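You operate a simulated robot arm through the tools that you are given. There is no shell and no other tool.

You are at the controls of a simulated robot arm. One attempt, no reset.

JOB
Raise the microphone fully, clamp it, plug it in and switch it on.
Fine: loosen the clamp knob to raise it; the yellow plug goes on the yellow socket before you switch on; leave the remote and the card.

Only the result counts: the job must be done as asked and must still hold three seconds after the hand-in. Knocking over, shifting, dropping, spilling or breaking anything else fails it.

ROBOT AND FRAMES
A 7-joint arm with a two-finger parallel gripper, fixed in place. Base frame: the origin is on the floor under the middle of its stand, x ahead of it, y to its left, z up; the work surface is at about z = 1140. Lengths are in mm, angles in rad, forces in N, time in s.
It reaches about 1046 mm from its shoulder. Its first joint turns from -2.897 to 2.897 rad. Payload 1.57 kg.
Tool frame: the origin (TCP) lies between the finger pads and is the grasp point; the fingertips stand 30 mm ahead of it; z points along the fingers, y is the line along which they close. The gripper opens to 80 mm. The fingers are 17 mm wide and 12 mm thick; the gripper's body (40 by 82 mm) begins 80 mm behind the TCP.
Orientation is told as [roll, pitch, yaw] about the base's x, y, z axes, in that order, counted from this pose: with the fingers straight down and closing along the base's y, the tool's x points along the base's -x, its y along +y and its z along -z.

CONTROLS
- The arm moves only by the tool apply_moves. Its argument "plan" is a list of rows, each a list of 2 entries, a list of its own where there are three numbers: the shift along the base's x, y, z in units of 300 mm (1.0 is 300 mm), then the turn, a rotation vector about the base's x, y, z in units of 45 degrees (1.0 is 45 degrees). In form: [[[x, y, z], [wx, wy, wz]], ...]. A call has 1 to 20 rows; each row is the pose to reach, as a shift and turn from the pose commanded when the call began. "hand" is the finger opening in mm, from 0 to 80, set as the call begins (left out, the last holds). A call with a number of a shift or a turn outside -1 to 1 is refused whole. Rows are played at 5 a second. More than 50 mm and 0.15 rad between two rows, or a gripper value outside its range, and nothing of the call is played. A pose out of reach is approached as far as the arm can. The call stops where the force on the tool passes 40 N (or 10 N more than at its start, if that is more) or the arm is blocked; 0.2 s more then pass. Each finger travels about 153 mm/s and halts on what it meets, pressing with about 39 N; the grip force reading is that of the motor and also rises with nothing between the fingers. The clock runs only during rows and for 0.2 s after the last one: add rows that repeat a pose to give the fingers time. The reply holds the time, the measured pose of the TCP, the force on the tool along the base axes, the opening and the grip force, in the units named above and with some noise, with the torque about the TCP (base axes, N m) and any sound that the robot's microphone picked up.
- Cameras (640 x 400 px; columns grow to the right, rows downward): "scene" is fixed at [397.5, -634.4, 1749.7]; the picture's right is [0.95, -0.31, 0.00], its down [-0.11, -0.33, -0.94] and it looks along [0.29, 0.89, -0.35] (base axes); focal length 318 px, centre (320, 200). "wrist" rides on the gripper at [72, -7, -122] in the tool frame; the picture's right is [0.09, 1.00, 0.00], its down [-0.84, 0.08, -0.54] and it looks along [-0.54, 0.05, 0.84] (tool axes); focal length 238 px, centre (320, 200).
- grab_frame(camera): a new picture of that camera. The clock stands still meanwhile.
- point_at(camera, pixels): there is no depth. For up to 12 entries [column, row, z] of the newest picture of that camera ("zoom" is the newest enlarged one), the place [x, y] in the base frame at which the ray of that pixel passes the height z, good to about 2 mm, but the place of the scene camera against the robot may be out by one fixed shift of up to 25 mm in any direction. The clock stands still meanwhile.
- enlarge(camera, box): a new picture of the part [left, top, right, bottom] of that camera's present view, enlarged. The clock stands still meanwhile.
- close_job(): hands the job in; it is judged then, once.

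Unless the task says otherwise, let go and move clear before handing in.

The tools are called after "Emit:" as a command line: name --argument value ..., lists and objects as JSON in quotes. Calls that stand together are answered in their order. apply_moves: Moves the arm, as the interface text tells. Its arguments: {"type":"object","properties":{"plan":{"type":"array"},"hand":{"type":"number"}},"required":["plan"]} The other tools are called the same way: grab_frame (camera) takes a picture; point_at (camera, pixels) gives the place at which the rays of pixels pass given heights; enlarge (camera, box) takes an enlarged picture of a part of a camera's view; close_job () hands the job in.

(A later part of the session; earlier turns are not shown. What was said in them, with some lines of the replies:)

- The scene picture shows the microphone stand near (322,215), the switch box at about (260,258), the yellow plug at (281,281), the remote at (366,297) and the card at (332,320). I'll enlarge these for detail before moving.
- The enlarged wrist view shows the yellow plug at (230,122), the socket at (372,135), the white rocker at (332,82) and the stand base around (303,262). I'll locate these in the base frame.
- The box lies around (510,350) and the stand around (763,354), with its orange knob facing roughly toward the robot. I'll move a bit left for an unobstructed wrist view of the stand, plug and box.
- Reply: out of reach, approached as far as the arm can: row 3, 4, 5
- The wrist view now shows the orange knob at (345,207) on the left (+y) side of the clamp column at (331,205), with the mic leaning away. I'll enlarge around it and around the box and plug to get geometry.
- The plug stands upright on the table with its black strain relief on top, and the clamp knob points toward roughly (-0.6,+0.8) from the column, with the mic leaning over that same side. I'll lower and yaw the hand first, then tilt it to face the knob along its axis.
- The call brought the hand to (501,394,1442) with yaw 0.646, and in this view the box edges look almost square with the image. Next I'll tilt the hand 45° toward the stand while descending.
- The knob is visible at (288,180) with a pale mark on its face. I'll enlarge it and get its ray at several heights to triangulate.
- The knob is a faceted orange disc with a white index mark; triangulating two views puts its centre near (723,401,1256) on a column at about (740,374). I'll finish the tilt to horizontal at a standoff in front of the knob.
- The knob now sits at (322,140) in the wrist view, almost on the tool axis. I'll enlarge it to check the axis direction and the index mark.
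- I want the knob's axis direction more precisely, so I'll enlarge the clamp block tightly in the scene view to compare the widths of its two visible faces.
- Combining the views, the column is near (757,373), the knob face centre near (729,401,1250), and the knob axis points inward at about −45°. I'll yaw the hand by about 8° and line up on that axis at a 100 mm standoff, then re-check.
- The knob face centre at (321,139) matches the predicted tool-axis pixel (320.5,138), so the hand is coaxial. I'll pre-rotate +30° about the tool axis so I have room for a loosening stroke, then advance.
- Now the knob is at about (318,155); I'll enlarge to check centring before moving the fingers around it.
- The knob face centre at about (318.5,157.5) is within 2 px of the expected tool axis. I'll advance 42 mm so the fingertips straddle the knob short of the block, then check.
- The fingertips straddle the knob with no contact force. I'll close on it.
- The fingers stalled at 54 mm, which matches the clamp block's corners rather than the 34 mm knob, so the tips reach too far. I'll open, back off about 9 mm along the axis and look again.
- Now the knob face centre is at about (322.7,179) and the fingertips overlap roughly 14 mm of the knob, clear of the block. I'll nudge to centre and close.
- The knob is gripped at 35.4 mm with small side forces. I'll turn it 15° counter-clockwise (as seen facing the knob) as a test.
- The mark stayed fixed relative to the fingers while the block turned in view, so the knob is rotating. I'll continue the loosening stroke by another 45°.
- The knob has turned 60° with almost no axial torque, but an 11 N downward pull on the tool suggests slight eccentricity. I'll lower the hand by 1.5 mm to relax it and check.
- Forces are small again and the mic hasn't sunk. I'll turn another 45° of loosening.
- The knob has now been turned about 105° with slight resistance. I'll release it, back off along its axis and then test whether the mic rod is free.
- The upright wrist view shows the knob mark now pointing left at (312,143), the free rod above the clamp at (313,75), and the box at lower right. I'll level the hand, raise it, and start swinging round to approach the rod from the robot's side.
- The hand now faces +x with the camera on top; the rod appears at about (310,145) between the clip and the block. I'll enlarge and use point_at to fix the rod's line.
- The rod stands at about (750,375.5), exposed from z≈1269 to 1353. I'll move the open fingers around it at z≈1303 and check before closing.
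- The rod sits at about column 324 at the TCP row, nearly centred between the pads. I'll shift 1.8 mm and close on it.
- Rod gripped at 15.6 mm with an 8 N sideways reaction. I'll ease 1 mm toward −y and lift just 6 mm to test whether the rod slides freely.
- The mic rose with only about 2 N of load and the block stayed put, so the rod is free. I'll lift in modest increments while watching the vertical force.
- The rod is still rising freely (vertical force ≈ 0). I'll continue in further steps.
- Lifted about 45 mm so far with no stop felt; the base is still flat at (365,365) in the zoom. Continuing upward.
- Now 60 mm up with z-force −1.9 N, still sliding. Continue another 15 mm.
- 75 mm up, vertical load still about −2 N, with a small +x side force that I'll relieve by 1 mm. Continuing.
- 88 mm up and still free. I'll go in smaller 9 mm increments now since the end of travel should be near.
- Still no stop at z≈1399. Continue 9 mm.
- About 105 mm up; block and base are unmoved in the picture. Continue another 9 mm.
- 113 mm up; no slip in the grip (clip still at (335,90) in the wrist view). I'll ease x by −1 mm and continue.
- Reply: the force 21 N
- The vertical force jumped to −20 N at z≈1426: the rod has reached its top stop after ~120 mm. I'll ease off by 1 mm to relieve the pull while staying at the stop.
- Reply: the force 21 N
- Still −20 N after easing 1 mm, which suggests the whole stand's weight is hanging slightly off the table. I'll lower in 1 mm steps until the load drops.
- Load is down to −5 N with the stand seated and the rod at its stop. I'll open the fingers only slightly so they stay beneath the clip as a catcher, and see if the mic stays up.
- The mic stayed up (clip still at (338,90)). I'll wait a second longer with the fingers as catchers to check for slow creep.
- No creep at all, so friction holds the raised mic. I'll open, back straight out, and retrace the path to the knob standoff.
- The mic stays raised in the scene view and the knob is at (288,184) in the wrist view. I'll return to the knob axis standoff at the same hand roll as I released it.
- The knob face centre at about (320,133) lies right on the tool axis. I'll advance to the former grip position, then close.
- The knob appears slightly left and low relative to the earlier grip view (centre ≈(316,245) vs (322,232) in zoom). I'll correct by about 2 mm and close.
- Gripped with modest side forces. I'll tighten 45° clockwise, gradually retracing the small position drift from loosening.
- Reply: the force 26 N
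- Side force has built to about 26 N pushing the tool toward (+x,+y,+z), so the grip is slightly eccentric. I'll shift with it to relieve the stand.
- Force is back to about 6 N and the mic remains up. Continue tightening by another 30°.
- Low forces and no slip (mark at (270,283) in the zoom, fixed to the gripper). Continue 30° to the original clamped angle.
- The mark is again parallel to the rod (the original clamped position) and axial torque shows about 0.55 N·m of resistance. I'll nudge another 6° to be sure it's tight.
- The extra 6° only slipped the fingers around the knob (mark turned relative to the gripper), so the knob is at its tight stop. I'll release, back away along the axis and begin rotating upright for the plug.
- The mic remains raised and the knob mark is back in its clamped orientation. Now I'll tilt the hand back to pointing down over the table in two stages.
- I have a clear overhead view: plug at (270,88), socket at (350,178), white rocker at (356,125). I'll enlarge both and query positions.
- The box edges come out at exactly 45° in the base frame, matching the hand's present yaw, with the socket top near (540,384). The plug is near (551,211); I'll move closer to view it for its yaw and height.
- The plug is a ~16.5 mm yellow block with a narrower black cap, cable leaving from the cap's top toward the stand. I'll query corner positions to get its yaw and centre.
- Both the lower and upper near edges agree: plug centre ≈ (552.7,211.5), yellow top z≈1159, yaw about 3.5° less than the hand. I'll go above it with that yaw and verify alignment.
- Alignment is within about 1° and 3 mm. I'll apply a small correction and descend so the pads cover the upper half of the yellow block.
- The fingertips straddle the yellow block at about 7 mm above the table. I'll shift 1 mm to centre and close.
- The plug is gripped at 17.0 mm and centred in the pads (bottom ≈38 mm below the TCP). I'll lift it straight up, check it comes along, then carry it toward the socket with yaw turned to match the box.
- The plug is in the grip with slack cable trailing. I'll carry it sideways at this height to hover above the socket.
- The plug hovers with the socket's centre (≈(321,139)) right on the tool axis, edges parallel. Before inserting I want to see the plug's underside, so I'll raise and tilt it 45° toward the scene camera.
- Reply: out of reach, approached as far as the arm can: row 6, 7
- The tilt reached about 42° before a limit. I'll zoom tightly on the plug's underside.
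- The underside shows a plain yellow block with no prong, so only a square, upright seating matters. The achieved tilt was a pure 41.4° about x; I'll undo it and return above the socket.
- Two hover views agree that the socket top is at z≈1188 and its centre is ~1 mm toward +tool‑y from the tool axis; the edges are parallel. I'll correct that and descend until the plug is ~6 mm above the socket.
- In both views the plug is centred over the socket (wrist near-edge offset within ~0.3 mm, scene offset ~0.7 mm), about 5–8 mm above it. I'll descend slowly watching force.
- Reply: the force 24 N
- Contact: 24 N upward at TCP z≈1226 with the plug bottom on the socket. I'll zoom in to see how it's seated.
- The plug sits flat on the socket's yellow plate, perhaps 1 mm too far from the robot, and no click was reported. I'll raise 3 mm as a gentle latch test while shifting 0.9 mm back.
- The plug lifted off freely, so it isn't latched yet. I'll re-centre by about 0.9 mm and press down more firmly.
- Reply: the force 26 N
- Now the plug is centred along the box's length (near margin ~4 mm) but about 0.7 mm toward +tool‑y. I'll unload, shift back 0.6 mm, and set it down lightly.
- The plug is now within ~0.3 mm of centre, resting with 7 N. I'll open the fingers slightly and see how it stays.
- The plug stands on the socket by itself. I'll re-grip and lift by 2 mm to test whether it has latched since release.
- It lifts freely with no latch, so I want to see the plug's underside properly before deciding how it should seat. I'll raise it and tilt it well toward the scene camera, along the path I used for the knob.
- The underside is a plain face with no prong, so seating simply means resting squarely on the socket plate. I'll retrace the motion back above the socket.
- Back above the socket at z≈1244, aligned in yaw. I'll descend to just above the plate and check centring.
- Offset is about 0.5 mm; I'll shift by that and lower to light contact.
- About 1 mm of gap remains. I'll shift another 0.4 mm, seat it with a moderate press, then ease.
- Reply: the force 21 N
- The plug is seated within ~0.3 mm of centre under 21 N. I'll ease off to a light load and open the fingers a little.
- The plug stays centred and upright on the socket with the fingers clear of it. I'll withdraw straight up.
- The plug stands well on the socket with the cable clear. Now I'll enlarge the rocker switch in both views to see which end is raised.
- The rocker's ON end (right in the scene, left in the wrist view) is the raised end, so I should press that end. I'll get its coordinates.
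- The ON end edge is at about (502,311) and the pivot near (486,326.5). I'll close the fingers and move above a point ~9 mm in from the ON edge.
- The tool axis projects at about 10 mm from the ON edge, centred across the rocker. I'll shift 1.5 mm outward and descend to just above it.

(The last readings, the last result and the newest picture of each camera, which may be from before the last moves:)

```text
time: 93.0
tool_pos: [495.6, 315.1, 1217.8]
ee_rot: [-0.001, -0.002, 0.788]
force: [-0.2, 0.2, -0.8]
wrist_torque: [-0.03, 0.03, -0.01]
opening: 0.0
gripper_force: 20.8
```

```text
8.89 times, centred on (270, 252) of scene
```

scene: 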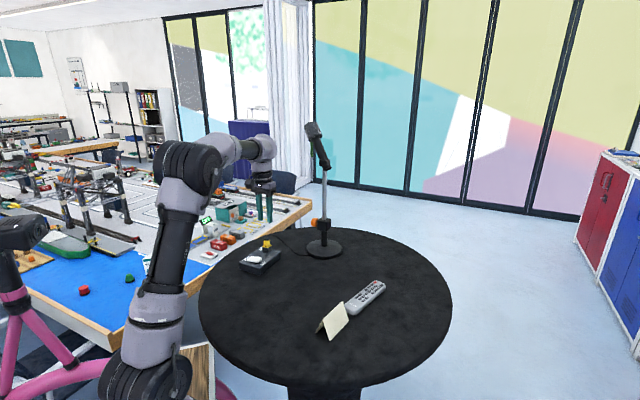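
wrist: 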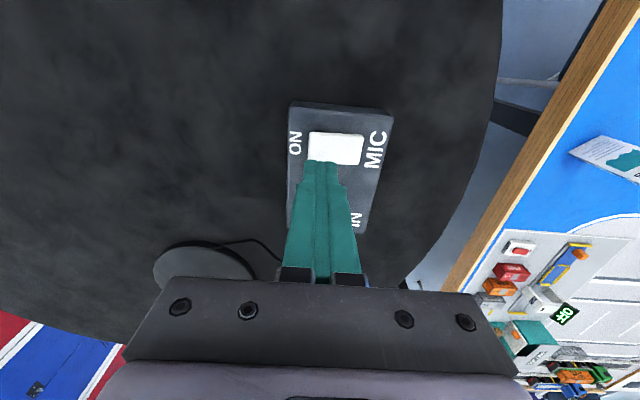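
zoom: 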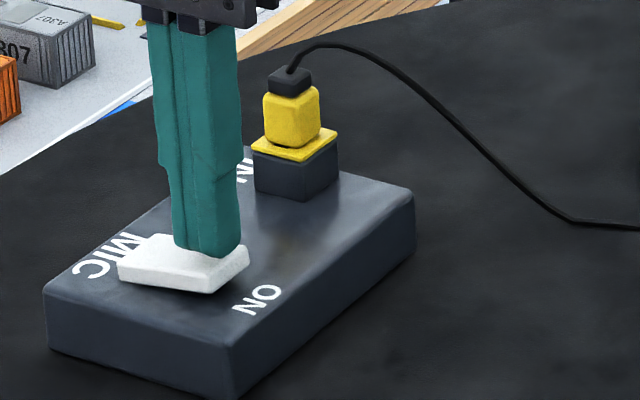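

The fingertip is just above the rocker's ON end. I'll press down in small steps.

Emit:
apply_moves --plan '[[[0, 0, -0.008], [0, 0, 0]], [[0, 0, -0.016], [0, 0, 0]], [[0, 0, -0.024], [0, 0, 0]], [[0, 0, -0.03], [0, 0, 0]], [[0, 0, -0.03], [0, 0, 0]]]'

Emit:
enlarge --camera "scene" --box '[245, 230, 295, 275]'

```text
time: 94.2
tool_pos: [495.8, 314.6, 1210.5]
ee_rot: [0.0, -0.003, 0.789]
force: [2.0, -8.3, 21.3]
wrist_torque: [-0.11, 0.13, 0.05]
opening: 0.0
gripper_force: 21.0
```

```text
8.89 times, centred on (270, 252) of scene
```

zoom: 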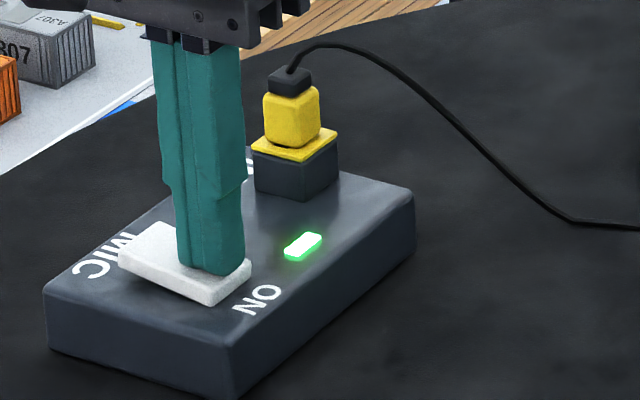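

A green LED has lit on the box at (303,247) in the zoom and the rocker's ON end is now down. I'll lift the fingers straight off.

Emit:
apply_moves --plan '[[[0, 0, 0.02], [0, 0, 0]], [[0, 0, 0.05], [0, 0, 0]], [[0, 0, 0.12], [0, 0, 0]], [[-0.02, -0.04, 0.22], [0, 0, 0]], [[-0.05, -0.1, 0.34], [0, 0, 0]], [[-0.1, -0.18, 0.46], [0, 0, 0]], [[-0.1, -0.18, 0.46], [0, 0, 0]]]'

Emit:
grab_frame --camera "scene"

Emit:
enlarge --camera "scene" --box '[235, 220, 305, 280]'

Emit:
enlarge --camera "scene" --box '[280, 110, 360, 265]'

Emit:
grab_frame --camera "wrist"

```text
time: 95.8
tool_pos: [463.6, 260.2, 1347.9]
ee_rot: [0.0, -0.001, 0.789]
force: [0.8, 0.5, 0.2]
wrist_torque: [-0.02, 0.0, -0.02]
opening: 0.0
gripper_force: 21.8
```

```text
taken
```

scene: 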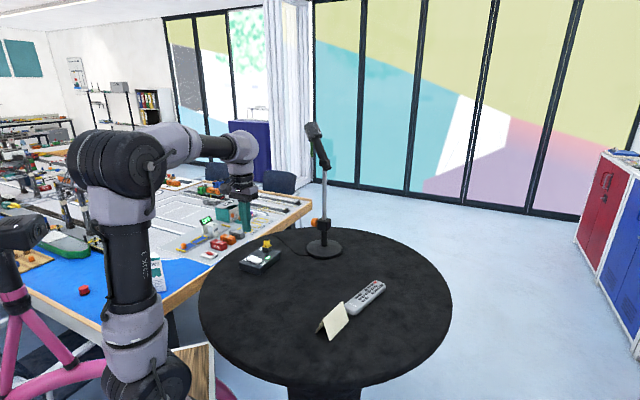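

```text
6.67 times, centred on (270, 250) of scene
```

zoom: 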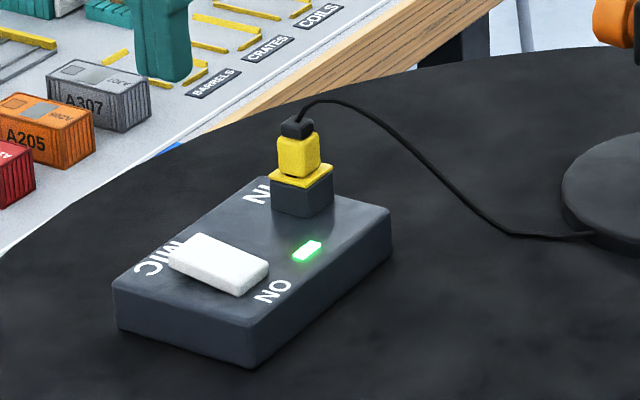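

```text
2.58 times, centred on (320, 188) of scene
```

zoom: 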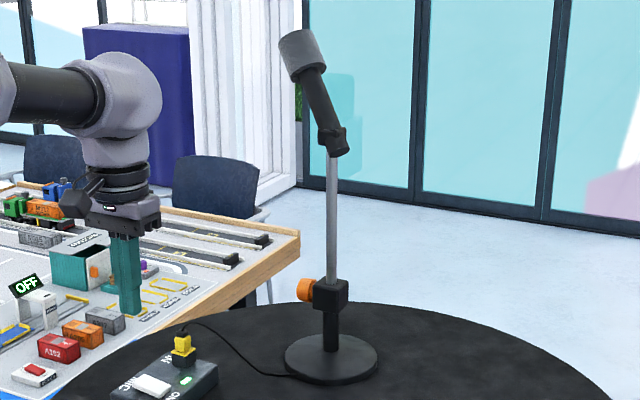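

```text
taken
```

wrist: 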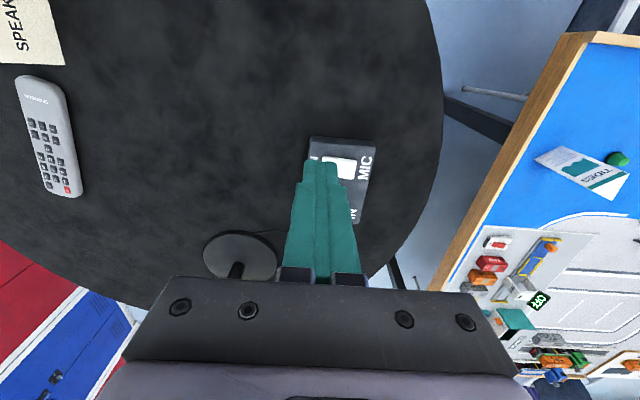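

The LED stays green, the rocker is ON, the plug is seated, the mic is fully up with the knob in its clamped position, and the remote and card are untouched. I'll wait a couple of seconds and take a last look before handing in.

Emit:
apply_moves --plan '[[[0, 0, 0], [0, 0, 0]], [[0, 0, 0], [0, 0, 0]], [[0, 0, 0], [0, 0, 0]], [[0, 0, 0], [0, 0, 0]], [[0, 0, 0], [0, 0, 0]], [[0, 0, 0], [0, 0, 0]], [[0, 0, 0], [0, 0, 0]], [[0, 0, 0], [0, 0, 0]], [[0, 0, 0], [0, 0, 0]], [[0, 0, 0], [0, 0, 0]]]'

Emit:
enlarge --camera "scene" --box '[240, 110, 390, 345]'

Emit:
enlarge --camera "scene" --box '[300, 200, 345, 260]'

```text
time: 98.0
tool_pos: [463.8, 260.1, 1347.9]
ee_rot: [0.0, -0.001, 0.787]
force: [-0.7, 0.8, -0.3]
wrist_torque: [-0.01, -0.01, 0.0]
opening: 0.0
gripper_force: 20.9
```

```text
1.70 times, centred on (315, 228) of scene
```

zoom: 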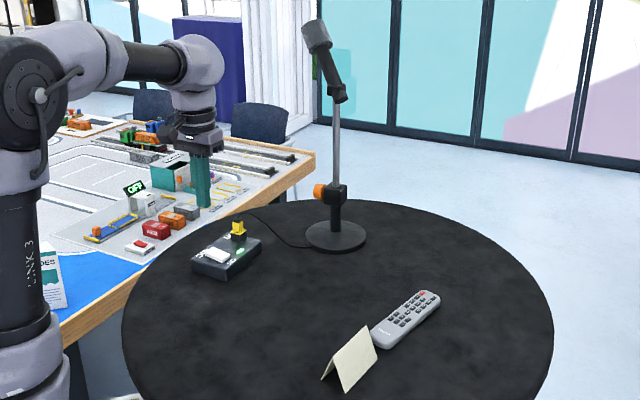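

```text
6.67 times, centred on (322, 230) of scene
```

zoom: 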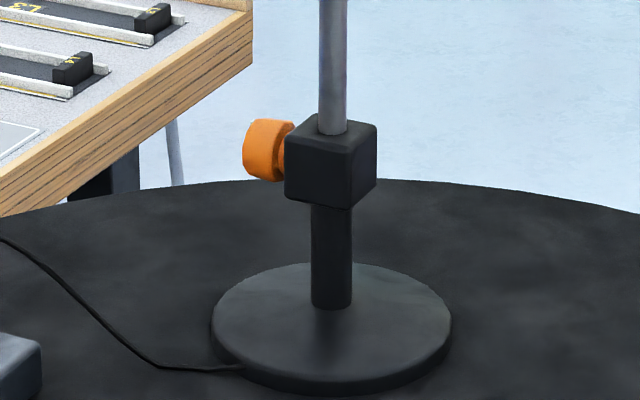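

Nothing changed over those two seconds: the mic is up, the clamp is tight, the plug is on the socket, the LED is green, and the remote and card haven't moved. I'm handing in the job.

Emit:
close_job

```text
The job is handed in.
```

The job is handed in: the microphone is fully raised, clamped, plugged in and switched on.

- **Raise:** I loosened the clamp knob about 105° and lifted the rod roughly 120 mm, until it hit its top stop. Lifting into the stop briefly hung the stand's weight on the gripper, by a few millimetres at most, and I set it straight back down.
- **Clamp:** I turned the knob back until it stopped turning. The mic did not slip before or after that.
- **Plug:** The yellow plug stands upright on the yellow socket, within about 0.3 mm of centre. It does not click or latch; it just rests there.
- **Switch:** I pressed the ON end of the rocker after the plug was seated. A green light came on and was still lit about 3 seconds later, at my last check before handing in.

The remote and the card were not touched, and the arm is clear of the table.
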